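You operate a simulated robot arm through the tools that you are given. There is no shell and no other tool.

Carry out the task below with a simulated robot arm. There is one attempt and no reset: what you move stays moved.

Task
Put one scoop of bath salts in the soaking bowl.
Fine: lay the scoop back where it was and press the lid back on the jar.

Only the result counts: the job must be done as asked and must still hold three seconds after the hand-in. Knocking over, shifting, dropping, spilling or breaking anything else fails it. Lids that push on must go on centred and level and be pressed home; caps that screw on are set level and turned clockwise until they are tight.

Robot
A 7-joint arm with a two-finger parallel gripper, fixed in place. Base frame: the origin is at the foot of the arm, x ahead of it, y to its left, z up; the work surface is at about z = 0.58. Readings come in m, rad, newtons and seconds.
With the tool pointing down near the work surface it reaches from about 0.12 to 0.62 m from the base axis. Its first joint turns from -1.152 to 1.152 rad. Payload 2.4 kg.
The tool frame sits at the grasp point between the pads (the TCP): z along the fingers, y along the line on which they close. The tips reach 0.03 m beyond it. The gripper opens to 0.094 m. The fingers are 0.028 m wide and 0.01 m thick; the gripper's body (0.05 by 0.096 m) begins 0.055 m behind the TCP.
Orientation is that of the tool frame in the base frame, as [roll, pitch, yaw] about the fixed x, y, z axes, in that order (R = Rz(yaw) Ry(pitch) Rx(roll)). With the fingers straight down and closing along the base's y, the tool's x points along the base's -x, its y along +y and its z along -z.

Tools
- The arm moves only by the tool move_arm. Its argument "steps" is a list of rows, each an object (a shift or turn left out is 0, a gripper value left out holds the last) with "delta_pos": the shift along the base's x, y, z in units of 40 mm (1.0 is 40 mm), a list of three; "angular": the turn, a rotation vector about the base's x, y, z in units of 5 degrees (1.0 is 5 degrees), a list of three; "claw": the gripper command, from -1 (fully open) to 1 (shut), values between in proportion. In form: [{"delta_pos": [tx, ty, tz], "angular": [wx, wy, wz], "claw": claw}, ...]. A call has 1 to 20 rows; each row shifts and turns the commanded pose from where the row before left it. A call with a number of a shift or a turn outside -1 to 1 is refused whole. A row lasts 0.2 s, in which the tool goes at most 0.05 m and 0.15 rad; a call with a longer step from one row to the next is refused whole, and so is a gripper value outside its range. Where a pose cannot be reached the arm comes as near as it can. A force on the tool above 40 N (or 10 N above the force at the start of the call, whichever is more), or a blocked arm, ends the call early, and 0.2 s more pass. Each finger travels about 0.153 m/s and halts on what it meets, pressing with about 35 N; the grip force reading is that of the motor and also rises with nothing between the fingers. The clock runs only during rows and for 0.2 s after the last one: add rows that do not move to give the fingers time. The reply holds the time, the measured pose of the TCP, the force on the tool along the base axes, the opening and the grip force, in the units named above and with some noise, with the torque about the TCP (base axes, N m) and any sound that the robot's microphone picked up.
- Cameras (640 x 400 px; columns grow to the right, rows downward): "scene" is fixed at [0.0294, 0.4722, 1.4329]; the picture's right is [-0.80, -0.59, 0.00], its down [-0.41, 0.55, -0.73] and it looks along [0.43, -0.58, -0.69] (base axes); focal length 342 px, centre (320, 200). "wrist" rides on the gripper at [0.076, 0.014, -0.103] in the tool frame; the picture's right is [-0.18, 0.98, 0.00], its down [-0.75, -0.14, -0.64] and it looks along [-0.63, -0.12, 0.77] (tool axes); focal length 243 px, centre (320, 200). There is no depth. A picture from a camera that has moved, and an enlarged one, comes with that camera's place and axes in the base frame and with its lens.
- get_image(camera): a new picture of that camera. It takes no simulated time.
- enlarge(camera, box): a new picture of the part [left, top, right, bottom] of that camera's present view, enlarged. It takes no simulated time.
- sign_off(): hands the job in; it is judged then, once.

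Places have to be worked out from the pictures, the camera data and where the tool is seen. Open the gripper and draw the arm clear of the work before you hand the job in, unless the task says otherwise.

The tools are called after ">>>" as a command line: name --argument value ..., lists and objects as JSON in quotes. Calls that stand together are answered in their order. move_arm: Moves the arm, as the interface text tells. Its arguments: {"type":"object","properties":{"steps":{"type":"array","items":{"type":"object","properties":{"delta_pos":{"type":"array","items":{"type":"number"}},"angular":{"type":"array","items":{"type":"number"}},"claw":{"type":"number"}}}}},"required":["steps"]} The other tools are called the same way: get_image (camera) takes a picture; enlarge (camera, box) takes an enlarged picture of a part of a camera's view; sign_off () hands the job in.

At the start:

```text
time_s: 0.0
tcp_pos: [0.3278, -0.2478, 0.9215]
tool_rot: [-3.141, 0.0, -3.14]
force: [0.3, 0.7, -0.4]
wrist_torque: [-0.04, -0.03, -0.01]
gripper_width: 0.094
grip_force: 0.1
```

scene: 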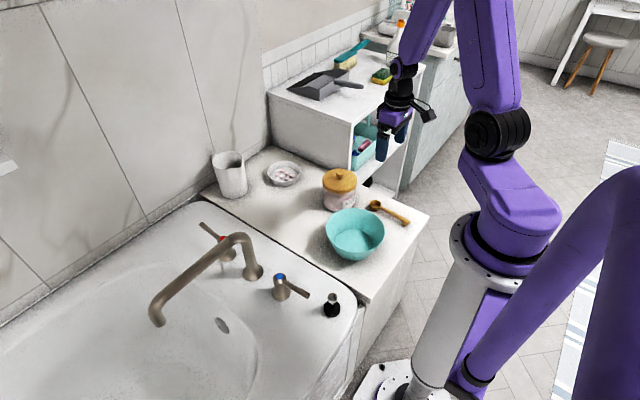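
wrist: 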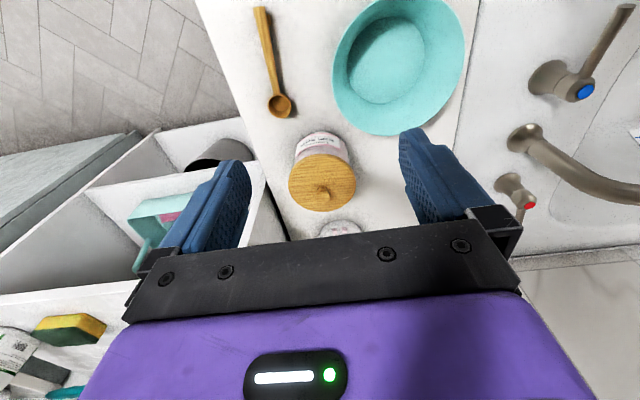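

I'll start by looking closely at the jar, scoop and bowl in both views before moving anything.

>>> enlarge --camera "scene" --box '[250, 140, 450, 265]'

>>> enlarge --camera "wrist" --box '[200, 0, 480, 240]'

```text
3.20 times, centred on (350, 202) of scene
camera zoom: at [0.0294, 0.4722, 1.4329], right [-0.8, -0.59, 0.0], down [-0.41, 0.55, -0.73], along [0.43, -0.58, -0.69], focal length 1096 px, centre (224, 192)
```

zoom: 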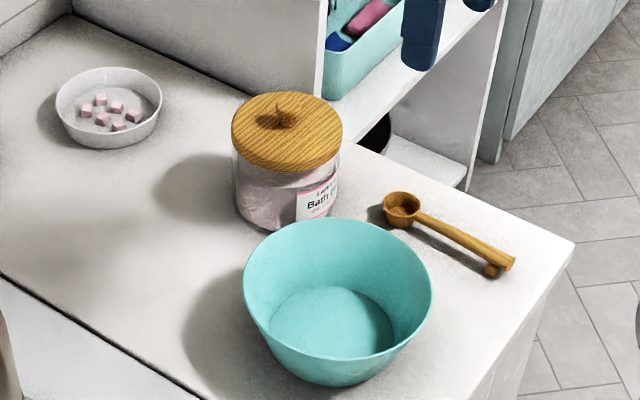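

```text
1.67 times, centred on (340, 120) of wrist
camera zoom: at [0.2524, -0.2335, 1.0239], right [0.18, 0.98, 0.0], down [0.75, -0.14, 0.64], along [0.63, -0.12, -0.77], focal length 404 px, centre (287, 333)
```

zoom: 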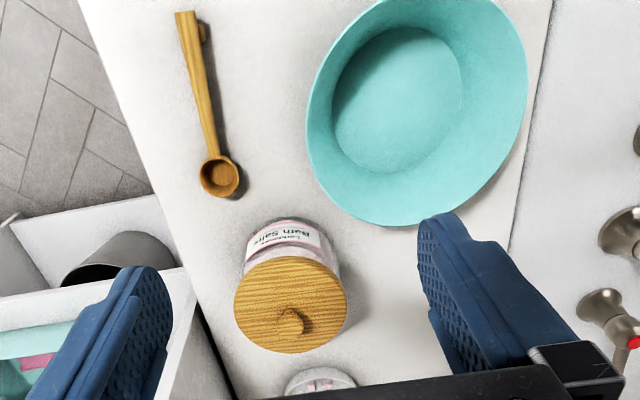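

The jar lid (about 115 mm wide, so I have to grip it by its knob) looks to be near (0.494, -0.272, 0.69). The scoop runs along x from about (0.25, -0.317) to its bowl at (0.38, -0.328). I'll zoom in more on the lid knob, scoop and jar.

>>> enlarge --camera "scene" --box '[315, 160, 365, 215]'

>>> enlarge --camera "scene" --box '[360, 185, 420, 235]'

>>> enlarge --camera "wrist" --box '[270, 110, 370, 240]'

>>> enlarge --camera "wrist" --box '[230, 0, 320, 130]'

```text
7.27 times, centred on (340, 188) of scene
camera zoom: at [0.0294, 0.4722, 1.4329], right [-0.8, -0.59, 0.0], down [-0.41, 0.55, -0.73], along [0.43, -0.58, -0.69], focal length 2490 px, centre (174, 291)
```

zoom: 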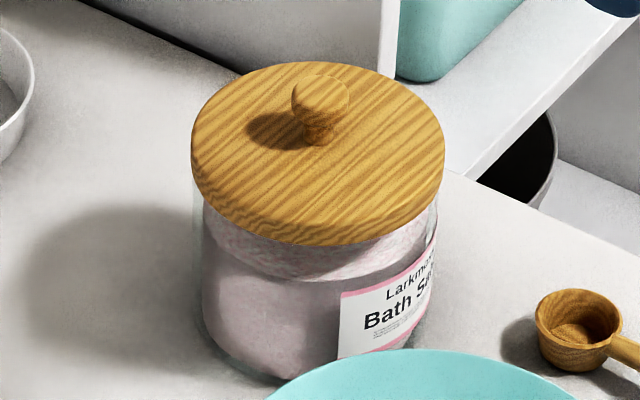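

```text
8.00 times, centred on (390, 210) of scene
camera zoom: at [0.0294, 0.4722, 1.4329], right [-0.8, -0.59, 0.0], down [-0.41, 0.55, -0.73], along [0.43, -0.58, -0.69], focal length 2740 px, centre (-240, 120)
```

zoom: 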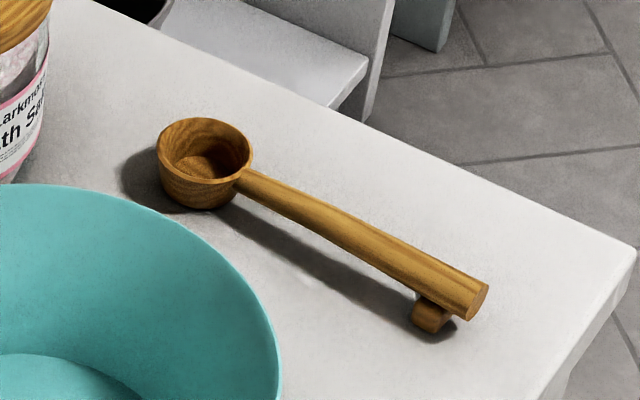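

```text
3.08 times, centred on (320, 175) of wrist
camera zoom: at [0.2524, -0.2335, 1.0239], right [0.18, 0.98, 0.0], down [0.75, -0.14, 0.64], along [0.63, -0.12, -0.77], focal length 746 px, centre (320, 277)
```

zoom: 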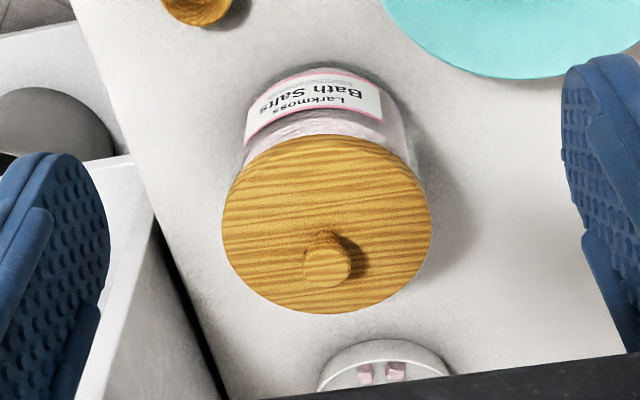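

```text
3.08 times, centred on (275, 65) of wrist
camera zoom: at [0.2524, -0.2335, 1.0239], right [0.18, 0.98, 0.0], down [0.75, -0.14, 0.64], along [0.63, -0.12, -0.77], focal length 746 px, centre (458, 615)
```

zoom: 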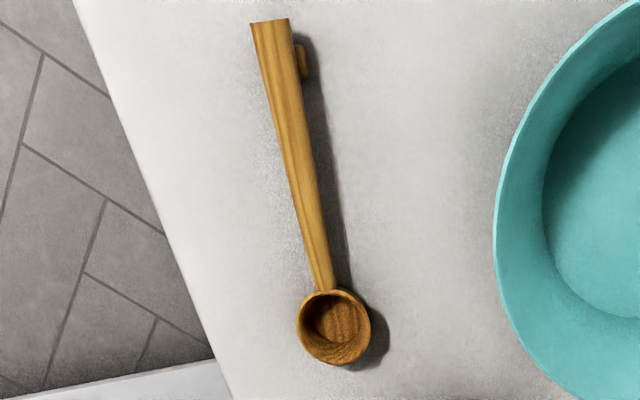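

The knob is mushroom-shaped, about 26 mm across with its top near z 0.72, so I can grip it from above. I'm moving the open gripper over the jar at a safe height to refine the position.

>>> move_arm --steps '[{"delta_pos": [0.69, -0.105, -0.4]}, {"delta_pos": [0.69, -0.105, -0.4]}, {"delta_pos": [0.69, -0.105, -0.4]}, {"delta_pos": [0.69, -0.105, -0.4]}, {"delta_pos": [0.69, -0.105, -0.4]}, {"delta_pos": [0.69, -0.105, -0.4]}, {"delta_pos": [0, 0, 0]}]'

>>> get_image --camera "wrist"

>>> get_image --camera "scene"

```text
time_s: 1.6
tcp_pos: [0.4943, -0.2751, 0.8258]
tool_rot: [-3.141, 0.001, -3.141]
force: [0.2, 0.3, -0.5]
wrist_torque: [-0.01, 0.02, 0.05]
gripper_width: 0.094
grip_force: 0.1
```

```text
taken
camera wrist: at [0.4183, -0.2604, 0.9284], right [0.18, 0.98, 0.0], down [0.75, -0.14, 0.64], along [0.63, -0.12, -0.77], focal length 243 px, centre (320, 200)
```

wrist: 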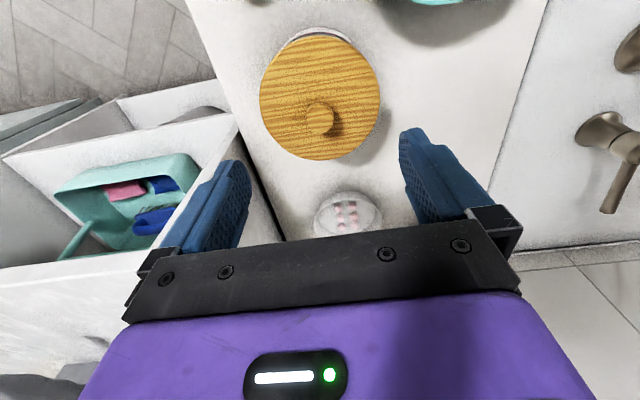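

```text
taken
```

scene: 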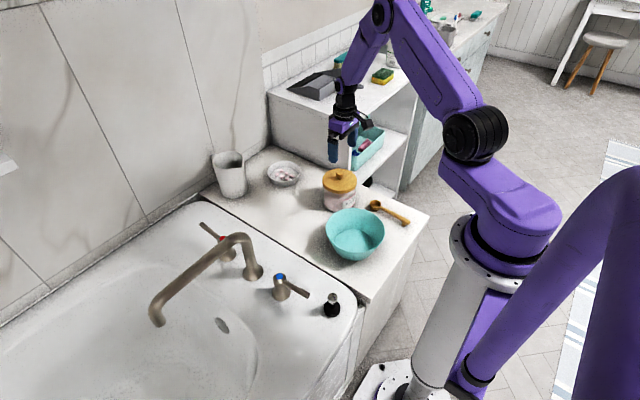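

The TCP is now roughly over the jar at z 0.826. I'll zoom in on the lid to work out the knob's position from this new viewpoint.

>>> enlarge --camera "wrist" --box '[250, 20, 390, 170]'

>>> enlarge --camera "wrist" --box '[200, 0, 600, 250]'

```text
2.67 times, centred on (320, 95) of wrist
camera zoom: at [0.4183, -0.2604, 0.9284], right [0.18, 0.98, 0.0], down [0.75, -0.14, 0.64], along [0.63, -0.12, -0.77], focal length 647 px, centre (320, 480)
```

zoom: 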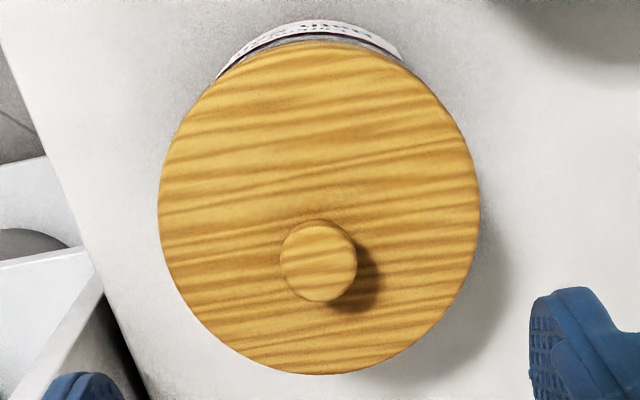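

```text
1.60 times, centred on (400, 125) of wrist
camera zoom: at [0.4183, -0.2604, 0.9284], right [0.18, 0.98, 0.0], down [0.75, -0.14, 0.64], along [0.63, -0.12, -0.77], focal length 388 px, centre (192, 320)
```

zoom: 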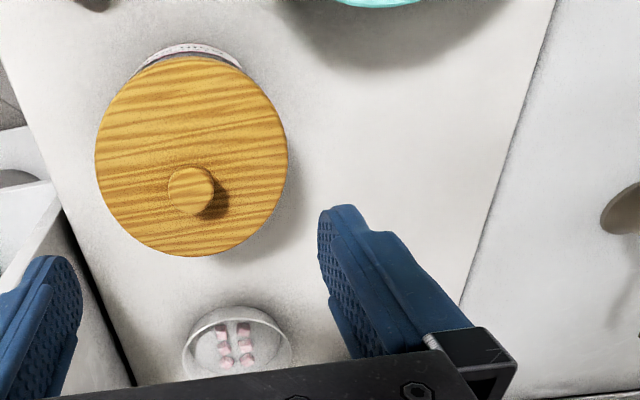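

The two wrist views agree on the knob's top being at about (0.499, -0.276, 0.711), with the lid face at about z 0.686. I'll descend to just above the knob and check.

>>> move_arm --steps '[{"delta_pos": [0.06, -0.01, -0.9], "claw": -1}, {"delta_pos": [0.06, -0.01, -0.9]}, {"delta_pos": [0, 0, 0]}]'

>>> get_image --camera "wrist"

>>> enlarge --camera "scene" --box '[290, 120, 390, 220]'

```text
time_s: 2.4
tcp_pos: [0.4995, -0.2726, 0.7526]
tool_rot: [-3.141, 0.001, -3.141]
force: [-0.1, -0.2, 0.3]
wrist_torque: [0.0, 0.03, 0.02]
gripper_width: 0.0938
grip_force: 0.0
```

```text
taken
camera wrist: at [0.4229, -0.2588, 0.856], right [0.18, 0.98, 0.0], down [0.75, -0.14, 0.64], along [0.63, -0.12, -0.77], focal length 243 px, centre (320, 200)
```

wrist: 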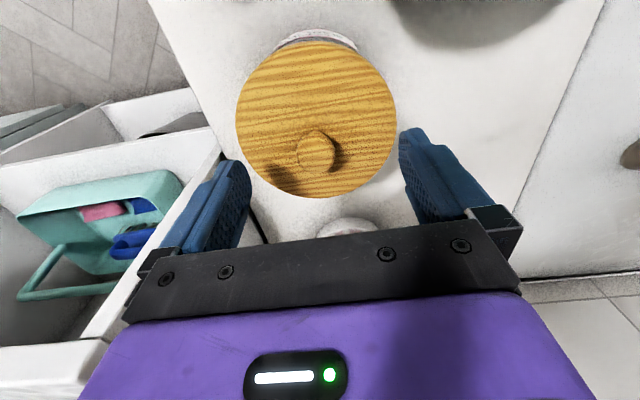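

```text
4.00 times, centred on (340, 170) of scene
camera zoom: at [0.0294, 0.4722, 1.4329], right [-0.8, -0.59, 0.0], down [-0.41, 0.55, -0.73], along [0.43, -0.58, -0.69], focal length 1370 px, centre (240, 320)
```

zoom: 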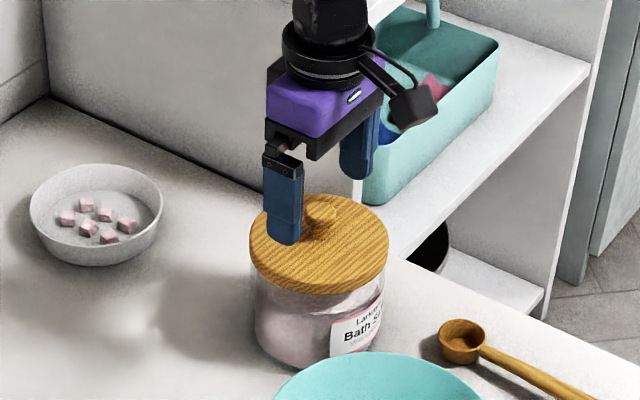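

>>> enlarge --camera "wrist" --box '[220, 20, 420, 210]'

```text
2.11 times, centred on (320, 115) of wrist
camera zoom: at [0.4229, -0.2588, 0.856], right [0.18, 0.98, 0.0], down [0.75, -0.14, 0.64], along [0.63, -0.12, -0.77], focal length 511 px, centre (320, 379)
```

zoom: 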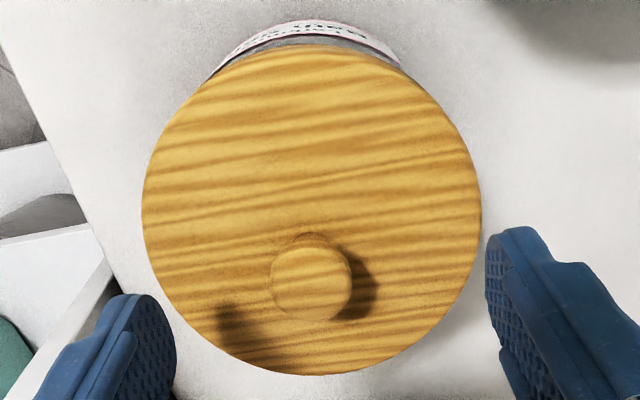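

The knob centre reads (0.499, -0.276) with its top at about z 0.715. I'll shift slightly in y, lower until the tips sit just above the lid face, and close on the knob.

>>> move_arm --steps '[{"delta_pos": [0.0, -0.06, -0.3], "claw": -0.6}, {"delta_pos": [0, 0, -0.3]}, {"delta_pos": [0, 0, -0.2]}, {"delta_pos": [0, 0, 0], "claw": 1}, {"delta_pos": [0, 0, 0]}, {"delta_pos": [0, 0, 0]}]'

>>> get_image --camera "wrist"

>>> enlarge --camera "scene" --box '[290, 120, 390, 220]'

```text
time_s: 3.8
tcp_pos: [0.4991, -0.2757, 0.7215]
tool_rot: [3.141, 0.0, -3.141]
force: [1.1, -1.1, -0.4]
wrist_torque: [0.1, -0.05, -0.02]
gripper_width: 0.0247
grip_force: 35.3
```

```text
taken
camera wrist: at [0.4231, -0.262, 0.8239], right [0.18, 0.98, 0.0], down [0.75, -0.14, 0.64], along [0.63, -0.12, -0.77], focal length 243 px, centre (320, 200)
```

wrist: 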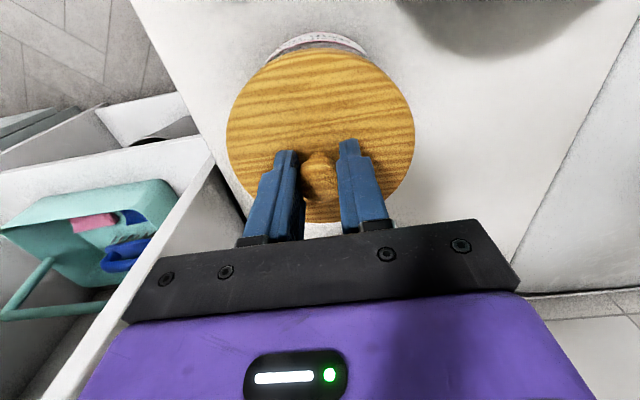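

```text
4.00 times, centred on (340, 170) of scene
camera zoom: at [0.0295, 0.4721, 1.4329], right [-0.8, -0.59, 0.0], down [-0.41, 0.55, -0.73], along [0.43, -0.58, -0.69], focal length 1370 px, centre (240, 320)
```

zoom: 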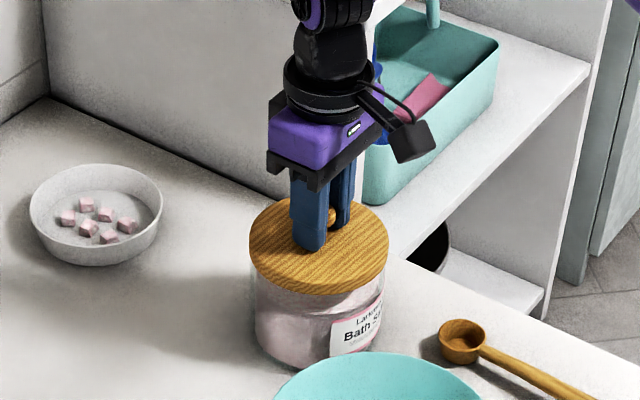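

The knob is gripped at 24.7 mm opening. I'll lift slowly and watch the force, since a push-on lid may resist and must not drag the jar up.

>>> move_arm --steps '[{"delta_pos": [0, 0, 0.1]}, {"delta_pos": [0, 0, 0.1]}, {"delta_pos": [0, 0, 0.1]}, {"delta_pos": [0, 0, 0.1]}, {"delta_pos": [0, 0, 0]}]'

>>> enlarge --camera "scene" --box '[290, 120, 390, 220]'

```text
time_s: 5.0
tcp_pos: [0.4995, -0.2761, 0.7374]
tool_rot: [-3.141, 0.0, 3.14]
force: [1.0, -0.2, 1.1]
wrist_torque: [-0.02, 0.01, -0.02]
gripper_width: 0.0244
grip_force: 34.6
heard: snap
```

```text
4.00 times, centred on (340, 170) of scene
camera zoom: at [0.0294, 0.4722, 1.4329], right [-0.8, -0.59, 0.0], down [-0.41, 0.55, -0.73], along [0.43, -0.58, -0.69], focal length 1370 px, centre (240, 320)
```

zoom: 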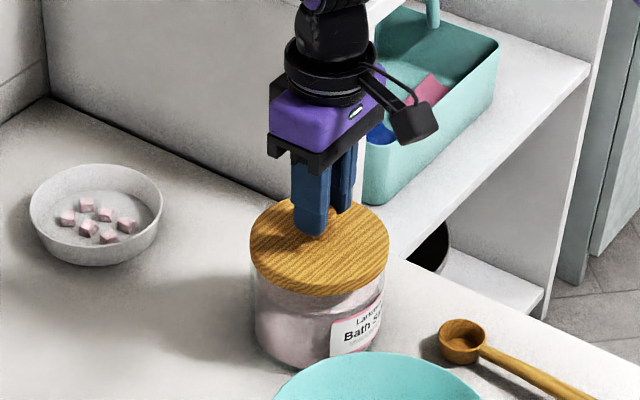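

A "snap" was heard, but the lid doesn't clearly look raised. I'll zoom in to see whether the lid came loose or the fingers slid up the knob.

>>> enlarge --camera "scene" --box '[315, 160, 365, 215]'

>>> enlarge --camera "wrist" --box '[210, 10, 430, 250]'

```text
7.27 times, centred on (340, 188) of scene
camera zoom: at [0.0294, 0.4722, 1.4329], right [-0.8, -0.59, 0.0], down [-0.41, 0.55, -0.73], along [0.43, -0.58, -0.69], focal length 2490 px, centre (174, 291)
```

zoom: 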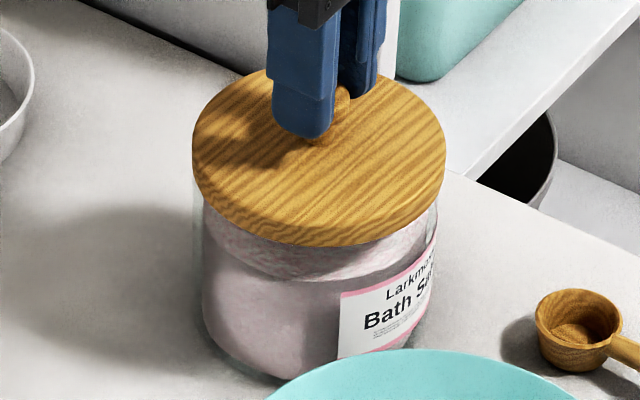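

```text
1.67 times, centred on (320, 130) of wrist
camera zoom: at [0.4229, -0.2624, 0.8397], right [0.18, 0.98, 0.0], down [0.75, -0.14, 0.64], along [0.63, -0.12, -0.77], focal length 404 px, centre (320, 317)
```

zoom: 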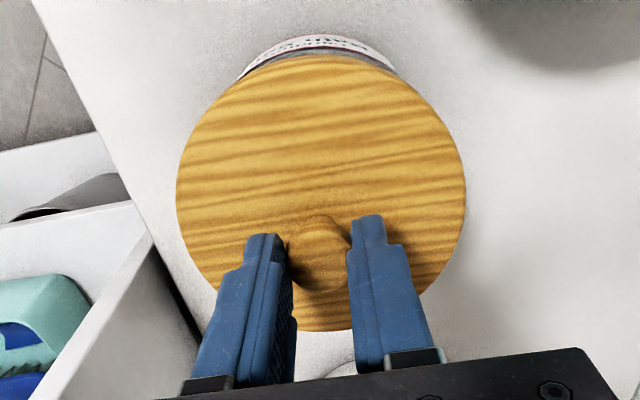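

The lid hasn't visibly risen; the pads have slid up to the top of the knob. I'll reopen, go back down a little lower than before, regrip and lift in very small steps.

>>> move_arm --steps '[{"claw": -0.2}, {"delta_pos": [0, 0, -0.2]}, {"delta_pos": [0, 0, -0.25]}, {"delta_pos": [0, 0, 0]}, {"claw": 1}, {"delta_pos": [0, 0, 0]}, {"delta_pos": [0, 0, 0]}]'

>>> move_arm --steps '[{"delta_pos": [0, 0, 0.05]}]'

>>> move_arm --steps '[{"delta_pos": [0, 0, 0.05]}]'

>>> enlarge --camera "scene" --box '[315, 160, 365, 215]'

```text
time_s: 6.6
tcp_pos: [0.4998, -0.2774, 0.7201]
tool_rot: [-3.14, -0.001, 3.141]
force: [0.5, -1.2, 0.1]
wrist_torque: [0.02, -0.03, 0.0]
gripper_width: 0.0249
grip_force: 35.5
```

```text
time_s: 7.0
tcp_pos: [0.5001, -0.2758, 0.723]
tool_rot: [3.14, 0.0, 3.14]
force: [-0.4, -0.4, 0.0]
wrist_torque: [0.03, 0.01, -0.05]
gripper_width: 0.0249
grip_force: 34.7
```

```text
time_s: 7.4
tcp_pos: [0.4981, -0.2755, 0.7239]
tool_rot: [-3.14, 0.001, 3.141]
force: [0.6, 0.6, -0.6]
wrist_torque: [-0.02, -0.02, -0.01]
gripper_width: 0.0249
grip_force: 35.0
```

```text
7.27 times, centred on (340, 188) of scene
camera zoom: at [0.0294, 0.4722, 1.4329], right [-0.8, -0.59, 0.0], down [-0.41, 0.55, -0.73], along [0.43, -0.58, -0.69], focal length 2490 px, centre (174, 291)
```

zoom: 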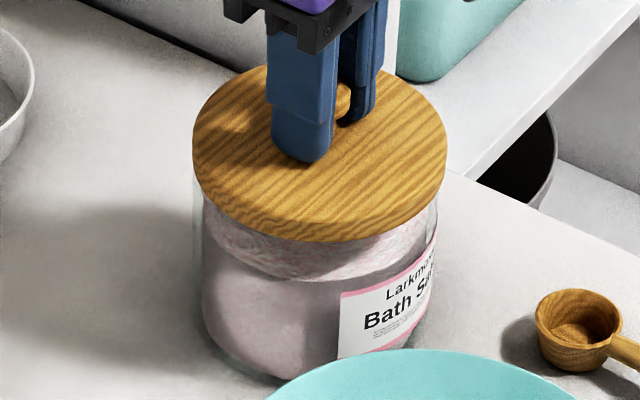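

The lid edge has now risen a few pixels with almost no force, so the seal is broken and the lid is moving with the gripper. I'll keep lifting straight up.

>>> move_arm --steps '[{"delta_pos": [0, 0, 0.15]}, {"delta_pos": [0, 0, 0.2]}, {"delta_pos": [0, 0, 0.25]}, {"delta_pos": [0, 0, 0.25]}, {"delta_pos": [0, 0, 0.25]}, {"delta_pos": [0, 0, 0]}]'

>>> enlarge --camera "scene" --box '[290, 120, 390, 220]'

>>> get_image --camera "wrist"

```text
time_s: 8.8
tcp_pos: [0.4987, -0.2763, 0.7676]
tool_rot: [-3.141, -0.001, 3.141]
force: [0.4, -0.4, 0.3]
wrist_torque: [0.01, -0.01, -0.02]
gripper_width: 0.0247
grip_force: 35.3
```

```text
4.00 times, centred on (340, 170) of scene
camera zoom: at [0.0294, 0.4722, 1.4329], right [-0.8, -0.59, 0.0], down [-0.41, 0.55, -0.73], along [0.43, -0.58, -0.69], focal length 1370 px, centre (240, 320)
```

zoom: 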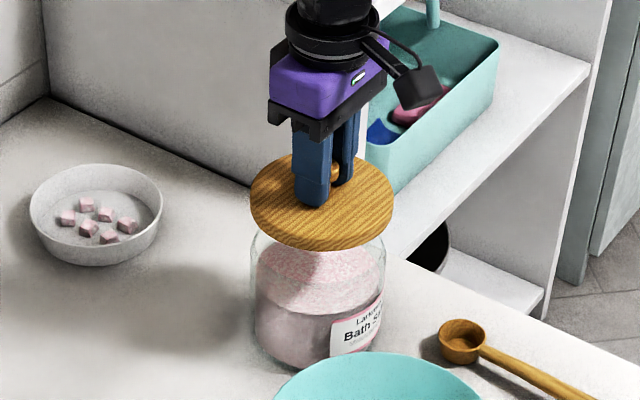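

```text
taken
camera wrist: at [0.4232, -0.2627, 0.8703], right [0.18, 0.98, 0.0], down [0.75, -0.14, 0.64], along [0.63, -0.12, -0.77], focal length 243 px, centre (320, 200)
```

wrist: 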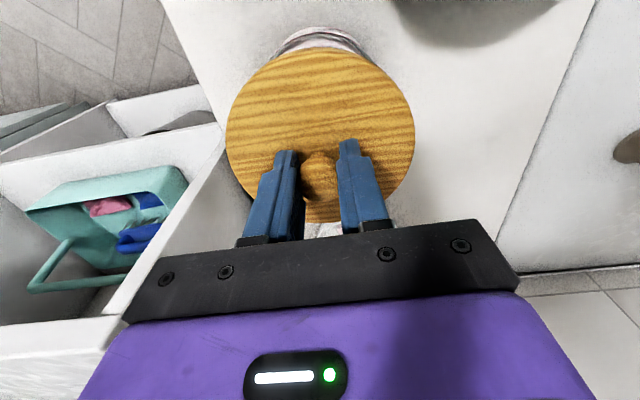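

The lid is off and held level. I'll carry it to the clear stretch of counter near (0.54, -0.12), well away from jar and bowl.

>>> move_arm --steps '[{"delta_pos": [0, 0, 0.4]}, {"delta_pos": [0, 0.2, 0.4]}, {"delta_pos": [0.21, 0.74, 0]}, {"delta_pos": [0.21, 0.74, 0]}, {"delta_pos": [0.21, 0.74, 0]}, {"delta_pos": [0.21, 0.74, 0]}, {"delta_pos": [0.21, 0.74, 0]}, {"delta_pos": [0, 0, 0]}]'

>>> enlarge --camera "scene" --box '[230, 130, 400, 240]'

>>> get_image --camera "wrist"

```text
time_s: 10.6
tcp_pos: [0.5421, -0.1198, 0.7999]
tool_rot: [-3.141, 0.0, 3.14]
force: [-0.2, 0.5, -0.6]
wrist_torque: [0.01, 0.02, -0.02]
gripper_width: 0.0247
grip_force: 35.2
```

```text
3.64 times, centred on (315, 185) of scene
camera zoom: at [0.0294, 0.4722, 1.4329], right [-0.8, -0.59, 0.0], down [-0.41, 0.55, -0.73], along [0.43, -0.58, -0.69], focal length 1245 px, centre (338, 254)
```

zoom: 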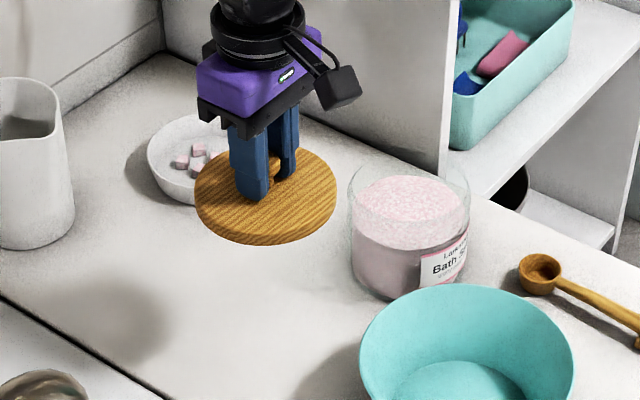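

```text
taken
camera wrist: at [0.4645, -0.1052, 0.9016], right [0.18, 0.98, 0.0], down [0.75, -0.14, 0.64], along [0.63, -0.12, -0.77], focal length 243 px, centre (320, 200)
```

wrist: 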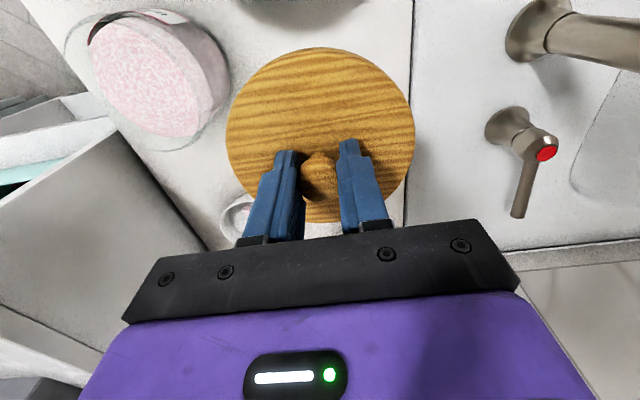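

The jar is open with salt visible inside, and the lid hangs level over clear counter. I'm lowering it toward the surface, slowing down near contact.

>>> move_arm --steps '[{"delta_pos": [0, 0, -0.8]}, {"delta_pos": [0, 0, -0.8]}, {"delta_pos": [0, 0, -0.8]}, {"delta_pos": [0, 0, -0.5]}, {"delta_pos": [0, 0, -0.3]}, {"delta_pos": [0, 0, 0]}]'

>>> enlarge --camera "scene" --box '[250, 160, 350, 260]'

```text
time_s: 12.0
tcp_pos: [0.5415, -0.1181, 0.672]
tool_rot: [3.142, 0.001, 3.141]
force: [-0.2, -0.3, 0.1]
wrist_torque: [0.01, 0.02, 0.0]
gripper_width: 0.0247
grip_force: 35.1
```

```text
4.00 times, centred on (300, 210) of scene
camera zoom: at [0.0294, 0.4722, 1.4329], right [-0.8, -0.59, 0.0], down [-0.41, 0.55, -0.73], along [0.43, -0.58, -0.69], focal length 1370 px, centre (400, 160)
```

zoom: 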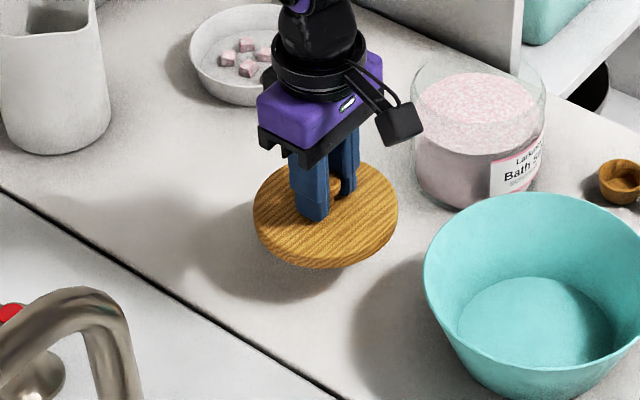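

Still clear of the counter, with a plug visible under the lid. I'll continue down in small steps until the force shows contact.

>>> move_arm --steps '[{"delta_pos": [0, 0, -0.15]}, {"delta_pos": [0, 0, -0.15]}, {"delta_pos": [0, 0, -0.1]}, {"delta_pos": [0, 0, 0]}]'

>>> enlarge --camera "scene" --box '[270, 180, 340, 240]'

```text
time_s: 13.0
tcp_pos: [0.5413, -0.1199, 0.656]
tool_rot: [-3.141, 0.001, 3.141]
force: [0.2, 0.0, -1.1]
wrist_torque: [-0.02, 0.0, -0.01]
gripper_width: 0.0249
grip_force: 35.2
```

```text
6.67 times, centred on (305, 210) of scene
camera zoom: at [0.0295, 0.4722, 1.4329], right [-0.8, -0.59, 0.0], down [-0.41, 0.55, -0.73], along [0.43, -0.58, -0.69], focal length 2283 px, centre (420, 133)
```

zoom: 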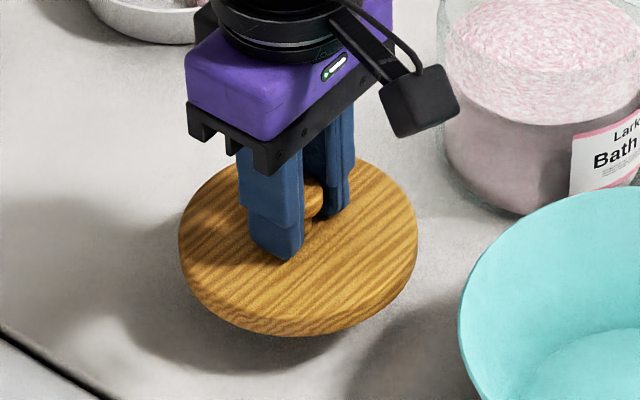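

>>> move_arm --steps '[{"delta_pos": [0, 0, -0.08]}, {"delta_pos": [0, 0, -0.08]}, {"delta_pos": [0, 0, 0]}]'

>>> move_arm --steps '[{"delta_pos": [0, 0, -0.05]}, {"delta_pos": [0, 0, -0.05]}, {"delta_pos": [0, 0, 0]}]'

>>> enlarge --camera "scene" --box '[270, 180, 340, 240]'

```text
time_s: 13.8
tcp_pos: [0.5404, -0.1197, 0.6486]
tool_rot: [3.141, -0.001, 3.141]
force: [-0.2, 0.1, 0.0]
wrist_torque: [-0.01, -0.01, -0.04]
gripper_width: 0.0249
grip_force: 35.1
```

```text
time_s: 14.6
tcp_pos: [0.5415, -0.1211, 0.6449]
tool_rot: [3.14, 0.0, -3.141]
force: [-0.1, -0.1, -0.8]
wrist_torque: [0.06, -0.02, 0.0]
gripper_width: 0.0247
grip_force: 35.0
```

```text
6.67 times, centred on (305, 210) of scene
camera zoom: at [0.0295, 0.4722, 1.4329], right [-0.8, -0.59, 0.0], down [-0.41, 0.55, -0.73], along [0.43, -0.58, -0.69], focal length 2283 px, centre (420, 133)
```

zoom: 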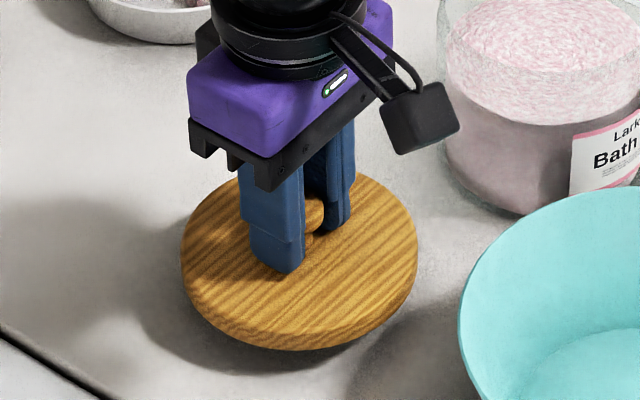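

No contact yet at z 0.645. Continuing down in 2 mm steps.

>>> move_arm --steps '[{"delta_pos": [0, 0, -0.05]}, {"delta_pos": [0, 0, -0.05]}, {"delta_pos": [0, 0, 0]}]'

>>> move_arm --steps '[{"delta_pos": [0, 0, -0.05]}, {"delta_pos": [0, 0, 0]}]'

>>> enlarge --camera "scene" --box '[270, 180, 340, 240]'

```text
time_s: 15.4
tcp_pos: [0.5408, -0.121, 0.6409]
tool_rot: [3.141, -0.001, 3.141]
force: [-0.1, 0.0, -0.3]
wrist_torque: [0.0, -0.01, 0.04]
gripper_width: 0.0247
grip_force: 35.3
```

```text
time_s: 16.0
tcp_pos: [0.5406, -0.1198, 0.6386]
tool_rot: [3.141, 0.003, 3.141]
force: [-0.3, 0.7, -0.8]
wrist_torque: [0.03, -0.02, 0.01]
gripper_width: 0.0248
grip_force: 35.1
```

```text
6.67 times, centred on (305, 210) of scene
camera zoom: at [0.0295, 0.4722, 1.4329], right [-0.8, -0.59, 0.0], down [-0.41, 0.55, -0.73], along [0.43, -0.58, -0.69], focal length 2283 px, centre (420, 133)
```

zoom: 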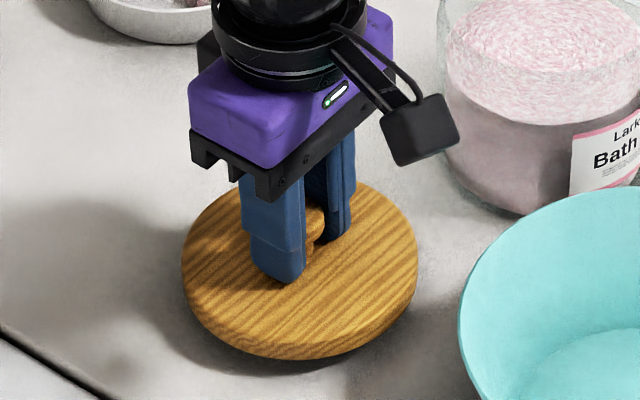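

>>> move_arm --steps '[{"delta_pos": [0, 0, -0.05]}, {"delta_pos": [0, 0, 0]}]'

>>> move_arm --steps '[{"delta_pos": [0, 0, -0.05]}, {"delta_pos": [0, 0, 0]}]'

>>> move_arm --steps '[{"delta_pos": [0, 0, -0.05]}, {"delta_pos": [0, 0, 0]}]'

>>> enlarge --camera "scene" --box '[270, 180, 340, 240]'

```text
time_s: 16.6
tcp_pos: [0.5411, -0.1191, 0.637]
tool_rot: [-3.14, 0.001, -3.141]
force: [0.1, -0.4, -0.1]
wrist_torque: [0.01, 0.01, 0.01]
gripper_width: 0.0243
grip_force: 35.0
```

```text
time_s: 17.2
tcp_pos: [0.5403, -0.1205, 0.6343]
tool_rot: [-3.141, 0.001, 3.141]
force: [-0.3, -0.1, -0.4]
wrist_torque: [0.01, -0.01, -0.01]
gripper_width: 0.0248
grip_force: 35.4
```

```text
time_s: 17.8
tcp_pos: [0.5399, -0.1202, 0.633]
tool_rot: [3.141, 0.001, 3.141]
force: [0.0, 0.1, -0.3]
wrist_torque: [0.01, -0.02, -0.05]
gripper_width: 0.0246
grip_force: 35.1
```

```text
6.67 times, centred on (305, 210) of scene
camera zoom: at [0.0295, 0.4722, 1.4329], right [-0.8, -0.59, 0.0], down [-0.41, 0.55, -0.73], along [0.43, -0.58, -0.69], focal length 2283 px, centre (420, 133)
```

zoom: 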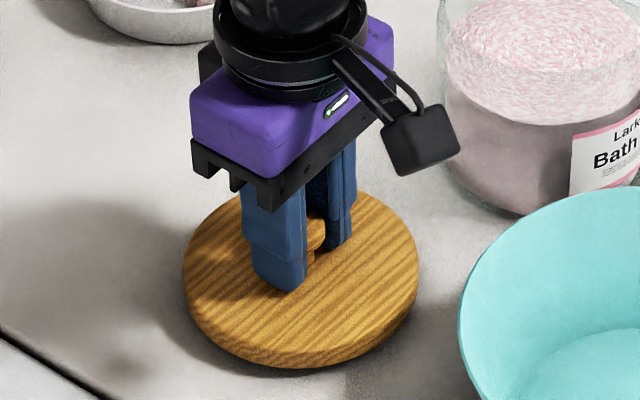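

>>> move_arm --steps '[{"delta_pos": [0, 0, -0.04]}, {"delta_pos": [0, 0, 0]}]'

>>> move_arm --steps '[{"delta_pos": [0, 0, -0.04]}, {"delta_pos": [0, 0, 0]}]'

>>> move_arm --steps '[{"delta_pos": [0, 0, -0.04]}, {"delta_pos": [0, 0, 0]}]'

>>> enlarge --camera "scene" --box '[270, 180, 340, 240]'

```text
time_s: 18.4
tcp_pos: [0.5417, -0.1205, 0.631]
tool_rot: [-3.141, 0.0, -3.141]
force: [0.4, 0.0, -0.3]
wrist_torque: [-0.01, 0.0, -0.03]
gripper_width: 0.0246
grip_force: 34.8
```

```text
time_s: 19.0
tcp_pos: [0.5409, -0.1211, 0.6289]
tool_rot: [-3.14, 0.001, -3.14]
force: [-0.4, 0.0, -0.8]
wrist_torque: [-0.02, -0.02, -0.01]
gripper_width: 0.0248
grip_force: 34.7
```

```text
time_s: 19.6
tcp_pos: [0.5415, -0.1197, 0.6282]
tool_rot: [3.141, 0.0, 3.14]
force: [-0.3, 0.4, 0.2]
wrist_torque: [-0.01, 0.0, 0.01]
gripper_width: 0.0249
grip_force: 35.2
```

```text
6.67 times, centred on (305, 210) of scene
camera zoom: at [0.0295, 0.4722, 1.4329], right [-0.8, -0.59, 0.0], down [-0.41, 0.55, -0.73], along [0.43, -0.58, -0.69], focal length 2283 px, centre (420, 133)
```

zoom: 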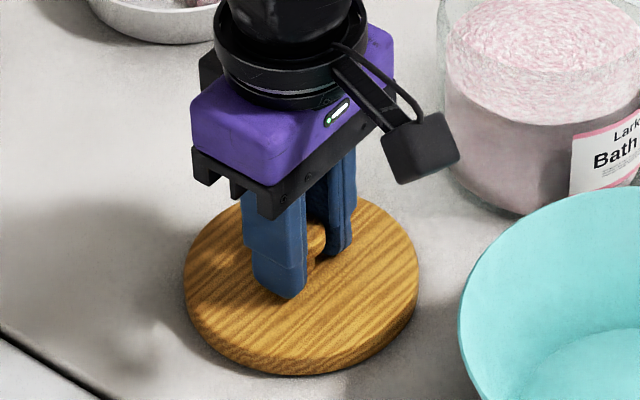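

>>> move_arm --steps '[{"delta_pos": [0, 0, -0.04]}, {"delta_pos": [0, 0, 0]}]'

>>> move_arm --steps '[{"delta_pos": [0, 0, -0.04]}, {"delta_pos": [0, 0, 0]}]'

>>> move_arm --steps '[{"delta_pos": [0, 0, -0.04]}, {"delta_pos": [0, 0, 0]}]'

>>> enlarge --camera "scene" --box '[270, 180, 340, 240]'

```text
time_s: 20.2
tcp_pos: [0.5399, -0.1203, 0.6268]
tool_rot: [-3.141, 0.001, 3.141]
force: [-0.6, -0.1, -0.6]
wrist_torque: [-0.01, 0.01, 0.01]
gripper_width: 0.0245
grip_force: 35.1
```

```text
time_s: 20.8
tcp_pos: [0.5408, -0.1204, 0.6251]
tool_rot: [-3.141, -0.002, -3.141]
force: [-6.0, 1.1, 11.4]
wrist_torque: [-0.07, 0.02, -0.05]
gripper_width: 0.0245
grip_force: 34.7
```

```text
time_s: 21.2
tcp_pos: [0.5415, -0.1203, 0.6261]
tool_rot: [3.141, -0.002, -3.139]
force: [-0.8, 0.2, 5.6]
wrist_torque: [-0.16, 0.13, -0.01]
gripper_width: 0.0245
grip_force: 34.8
stopped in row 2: the force on the tool passed its limit at 45 N (the readings are from after the stop); the commanded pose is now the measured one
```

```text
6.67 times, centred on (305, 210) of scene
camera zoom: at [0.0294, 0.4722, 1.4329], right [-0.8, -0.59, 0.0], down [-0.41, 0.55, -0.73], along [0.43, -0.58, -0.69], focal length 2283 px, centre (420, 133)
```

zoom: 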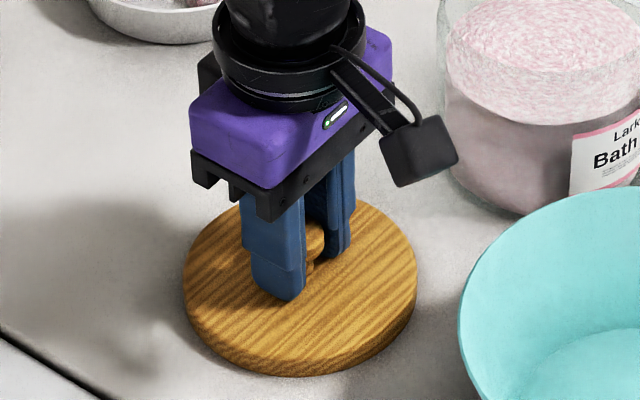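

The lid is on the counter (contact force at TCP z ≈ 0.626). I'll release it and rise straight up.

>>> move_arm --steps '[{"claw": -0.3}, {"delta_pos": [0, 0, 0]}, {"delta_pos": [0, 0, 0.3]}, {"delta_pos": [0, 0, 0.7]}, {"delta_pos": [0, 0, 0.9]}, {"delta_pos": [0, 0, 0.9]}, {"delta_pos": [0, 0, 0]}]'

>>> get_image --camera "scene"

>>> get_image --camera "wrist"

```text
time_s: 22.8
tcp_pos: [0.5407, -0.1217, 0.7395]
tool_rot: [3.14, -0.002, 3.141]
force: [-0.9, 0.5, 0.5]
wrist_torque: [-0.01, 0.01, 0.0]
gripper_width: 0.0611
grip_force: 0.0
```

```text
taken
```

scene: 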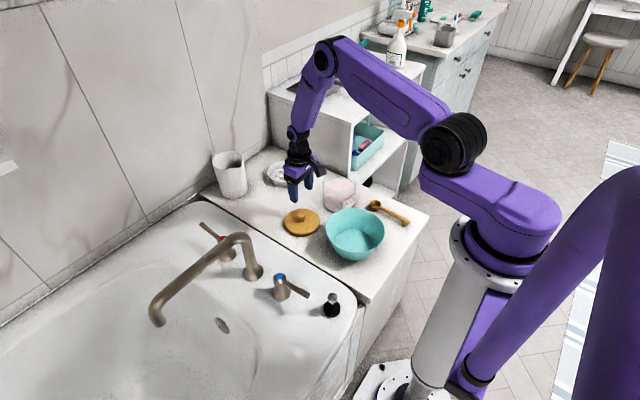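

```text
taken
camera wrist: at [0.464, -0.1072, 0.8421], right [0.18, 0.98, 0.0], down [0.76, -0.14, 0.64], along [0.63, -0.12, -0.77], focal length 243 px, centre (320, 200)
```

wrist: 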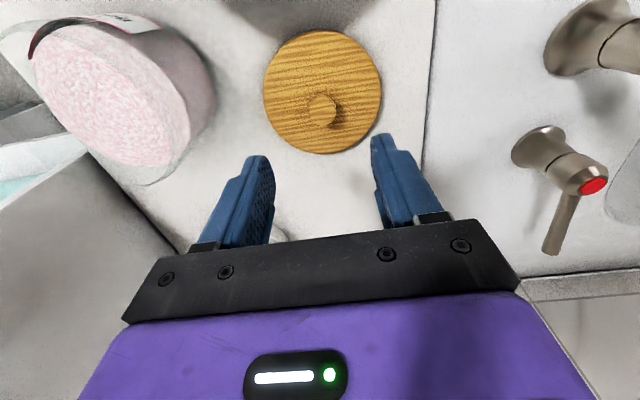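

The lid is resting flat and isolated on the counter. Now I'll rise and move over the scoop area to get an accurate view of the scoop and the soaking bowl.

>>> move_arm --steps '[{"delta_pos": [0, 0, 0.9]}, {"delta_pos": [0, 0, 0.9]}, {"delta_pos": [-0.8, -0.65, 0]}, {"delta_pos": [-0.8, -0.65, 0]}, {"delta_pos": [-0.8, -0.65, 0]}, {"delta_pos": [-0.8, -0.65, 0]}, {"delta_pos": [-0.8, -0.65, 0]}, {"delta_pos": [-0.8, -0.65, 0]}, {"delta_pos": [-0.6, -0.6, 0]}, {"delta_pos": [0, 0, 0]}]'

>>> get_image --camera "wrist"

>>> get_image --camera "scene"

```text
time_s: 25.0
tcp_pos: [0.322, -0.3, 0.8093]
tool_rot: [3.141, -0.003, 3.141]
force: [0.0, 0.5, 0.2]
wrist_torque: [0.0, 0.02, -0.01]
gripper_width: 0.0615
grip_force: 0.1
```

```text
taken
camera wrist: at [0.2465, -0.2857, 0.9118], right [0.18, 0.98, 0.0], down [0.76, -0.14, 0.64], along [0.63, -0.12, -0.77], focal length 243 px, centre (320, 200)
```

wrist: 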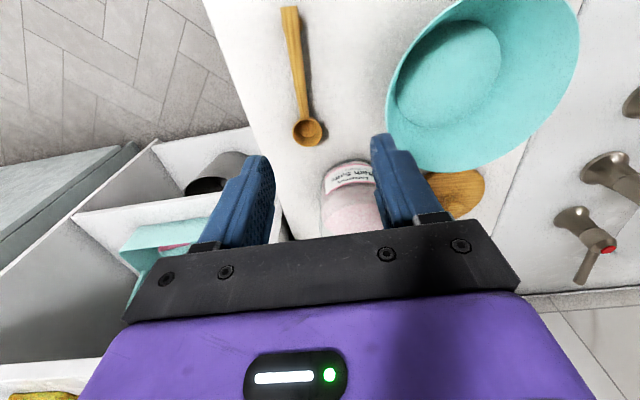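

```text
taken
```

scene: 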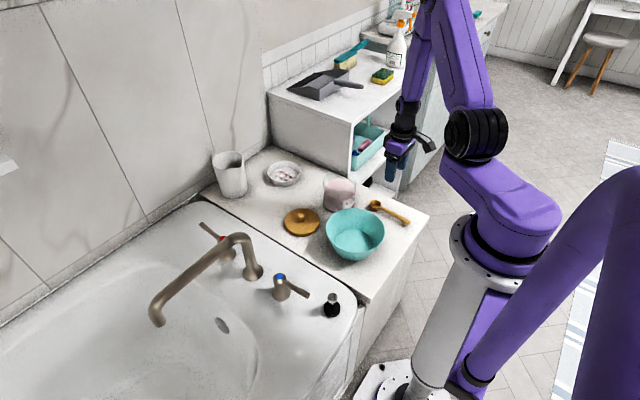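

>>> enlarge --camera "wrist" --box '[240, 0, 400, 160]'

>>> enlarge --camera "scene" --box '[290, 160, 430, 270]'

```text
2.50 times, centred on (320, 80) of wrist
camera zoom: at [0.2465, -0.2857, 0.9118], right [0.18, 0.98, 0.0], down [0.76, -0.14, 0.64], along [0.63, -0.12, -0.77], focal length 606 px, centre (320, 500)
```

zoom: 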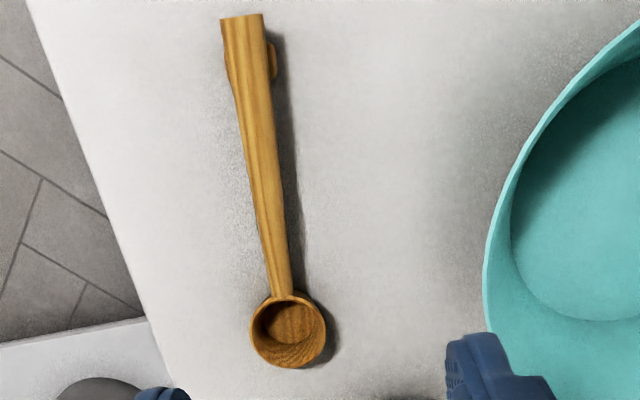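

```text
3.64 times, centred on (360, 215) of scene
camera zoom: at [0.0294, 0.4721, 1.4329], right [-0.8, -0.59, 0.0], down [-0.41, 0.55, -0.73], along [0.43, -0.58, -0.69], focal length 1245 px, centre (174, 146)
```

zoom: 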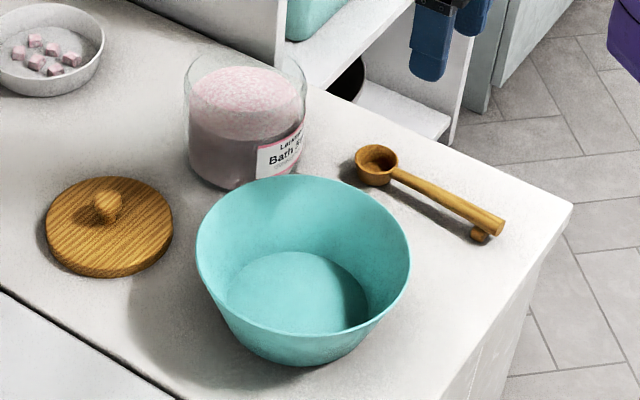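

From this view the scoop's handle end is at about (0.246, -0.317), its cup rim centre at about (0.378, -0.329), and the handle runs about 5° off +x. A small foot sits under the handle near x 0.263. I'll approach with the gripper leaned 30° back toward the base, which keeps later scooping and pouring within reach.

>>> move_arm --steps '[{"angular": [0, 0, -1], "claw": -0.3}, {"delta_pos": [-0.175, -0.0875, -0.375], "angular": [-0.087, -0.996, 0]}, {"delta_pos": [-0.175, -0.0875, -0.375], "angular": [-0.087, -0.996, 0]}, {"delta_pos": [-0.175, -0.0875, -0.375], "angular": [-0.087, -0.996, 0]}, {"delta_pos": [-0.175, -0.0875, -0.375], "angular": [-0.087, -0.996, 0]}, {"delta_pos": [-0.175, -0.0875, -0.375], "angular": [-0.087, -0.996, 0]}, {"delta_pos": [-0.175, -0.0875, -0.375], "angular": [-0.087, -0.996, 0]}, {"delta_pos": [0, 0, 0]}]'

>>> get_image --camera "wrist"

>>> enlarge --camera "scene" --box '[290, 100, 450, 260]'

```text
time_s: 26.8
tcp_pos: [0.2981, -0.3159, 0.7334]
tool_rot: [3.123, 0.451, 3.054]
force: [0.7, 0.1, 0.2]
wrist_torque: [-0.02, 0.0, -0.01]
gripper_width: 0.0611
grip_force: 0.1
out of reach, approached as far as the arm can: row 2, 3
```

```text
taken
camera wrist: at [0.1848, -0.2938, 0.7922], right [0.24, 0.97, 0.1], down [0.38, -0.19, 0.9], along [0.89, -0.18, -0.42], focal length 243 px, centre (320, 200)
```

wrist: 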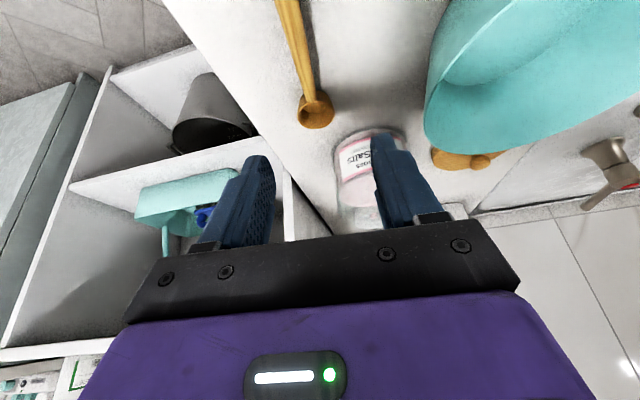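

```text
2.50 times, centred on (370, 180) of scene
camera zoom: at [0.0294, 0.4722, 1.4329], right [-0.8, -0.59, 0.0], down [-0.41, 0.55, -0.73], along [0.43, -0.58, -0.69], focal length 856 px, centre (195, 250)
```

zoom: 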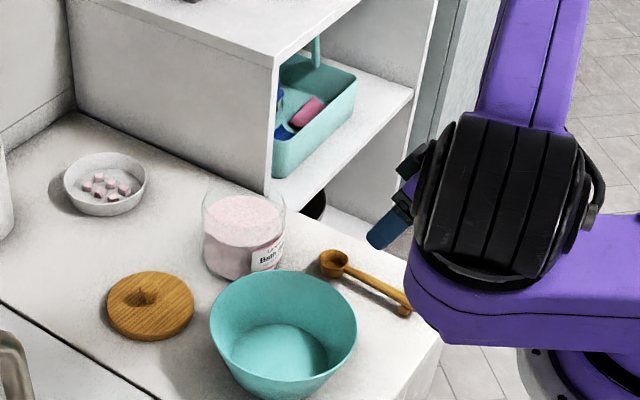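

The arm got close: TCP (0.298, -0.316, 0.733) with a lean of about 26°, nearing the joint-1 limit. That lean is enough, so I'll ease toward the handle from above and check the measured pose.

>>> move_arm --steps '[{"delta_pos": [-0.1, -0.03, -0.4]}, {"delta_pos": [-0.1, -0.03, -0.4]}, {"delta_pos": [-0.1, -0.03, -0.4]}, {"delta_pos": [0, 0, 0]}]'

>>> get_image --camera "wrist"

>>> get_image --camera "scene"

```text
time_s: 27.8
tcp_pos: [0.2849, -0.3203, 0.6851]
tool_rot: [3.124, 0.451, 3.053]
force: [0.7, -0.6, 0.8]
wrist_torque: [-0.02, 0.01, -0.04]
gripper_width: 0.0612
grip_force: 0.1
```

```text
taken
camera wrist: at [0.173, -0.2974, 0.744], right [0.24, 0.96, 0.1], down [0.38, -0.19, 0.9], along [0.89, -0.18, -0.42], focal length 243 px, centre (320, 200)
```

wrist: 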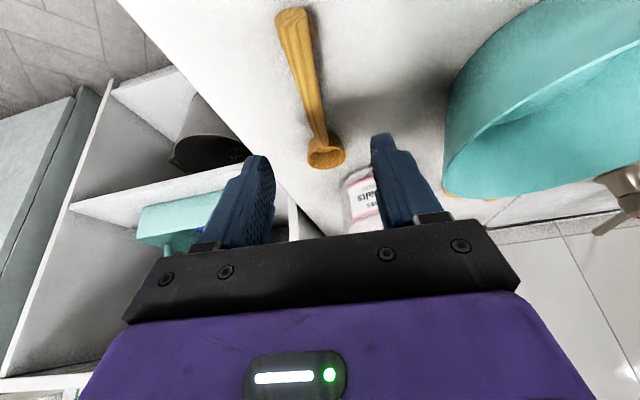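

```text
taken
```

scene: 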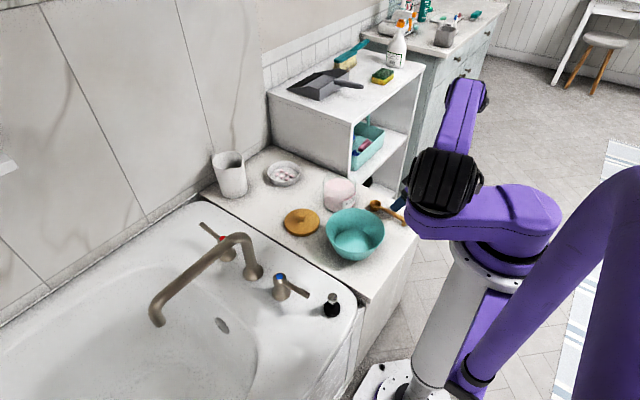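

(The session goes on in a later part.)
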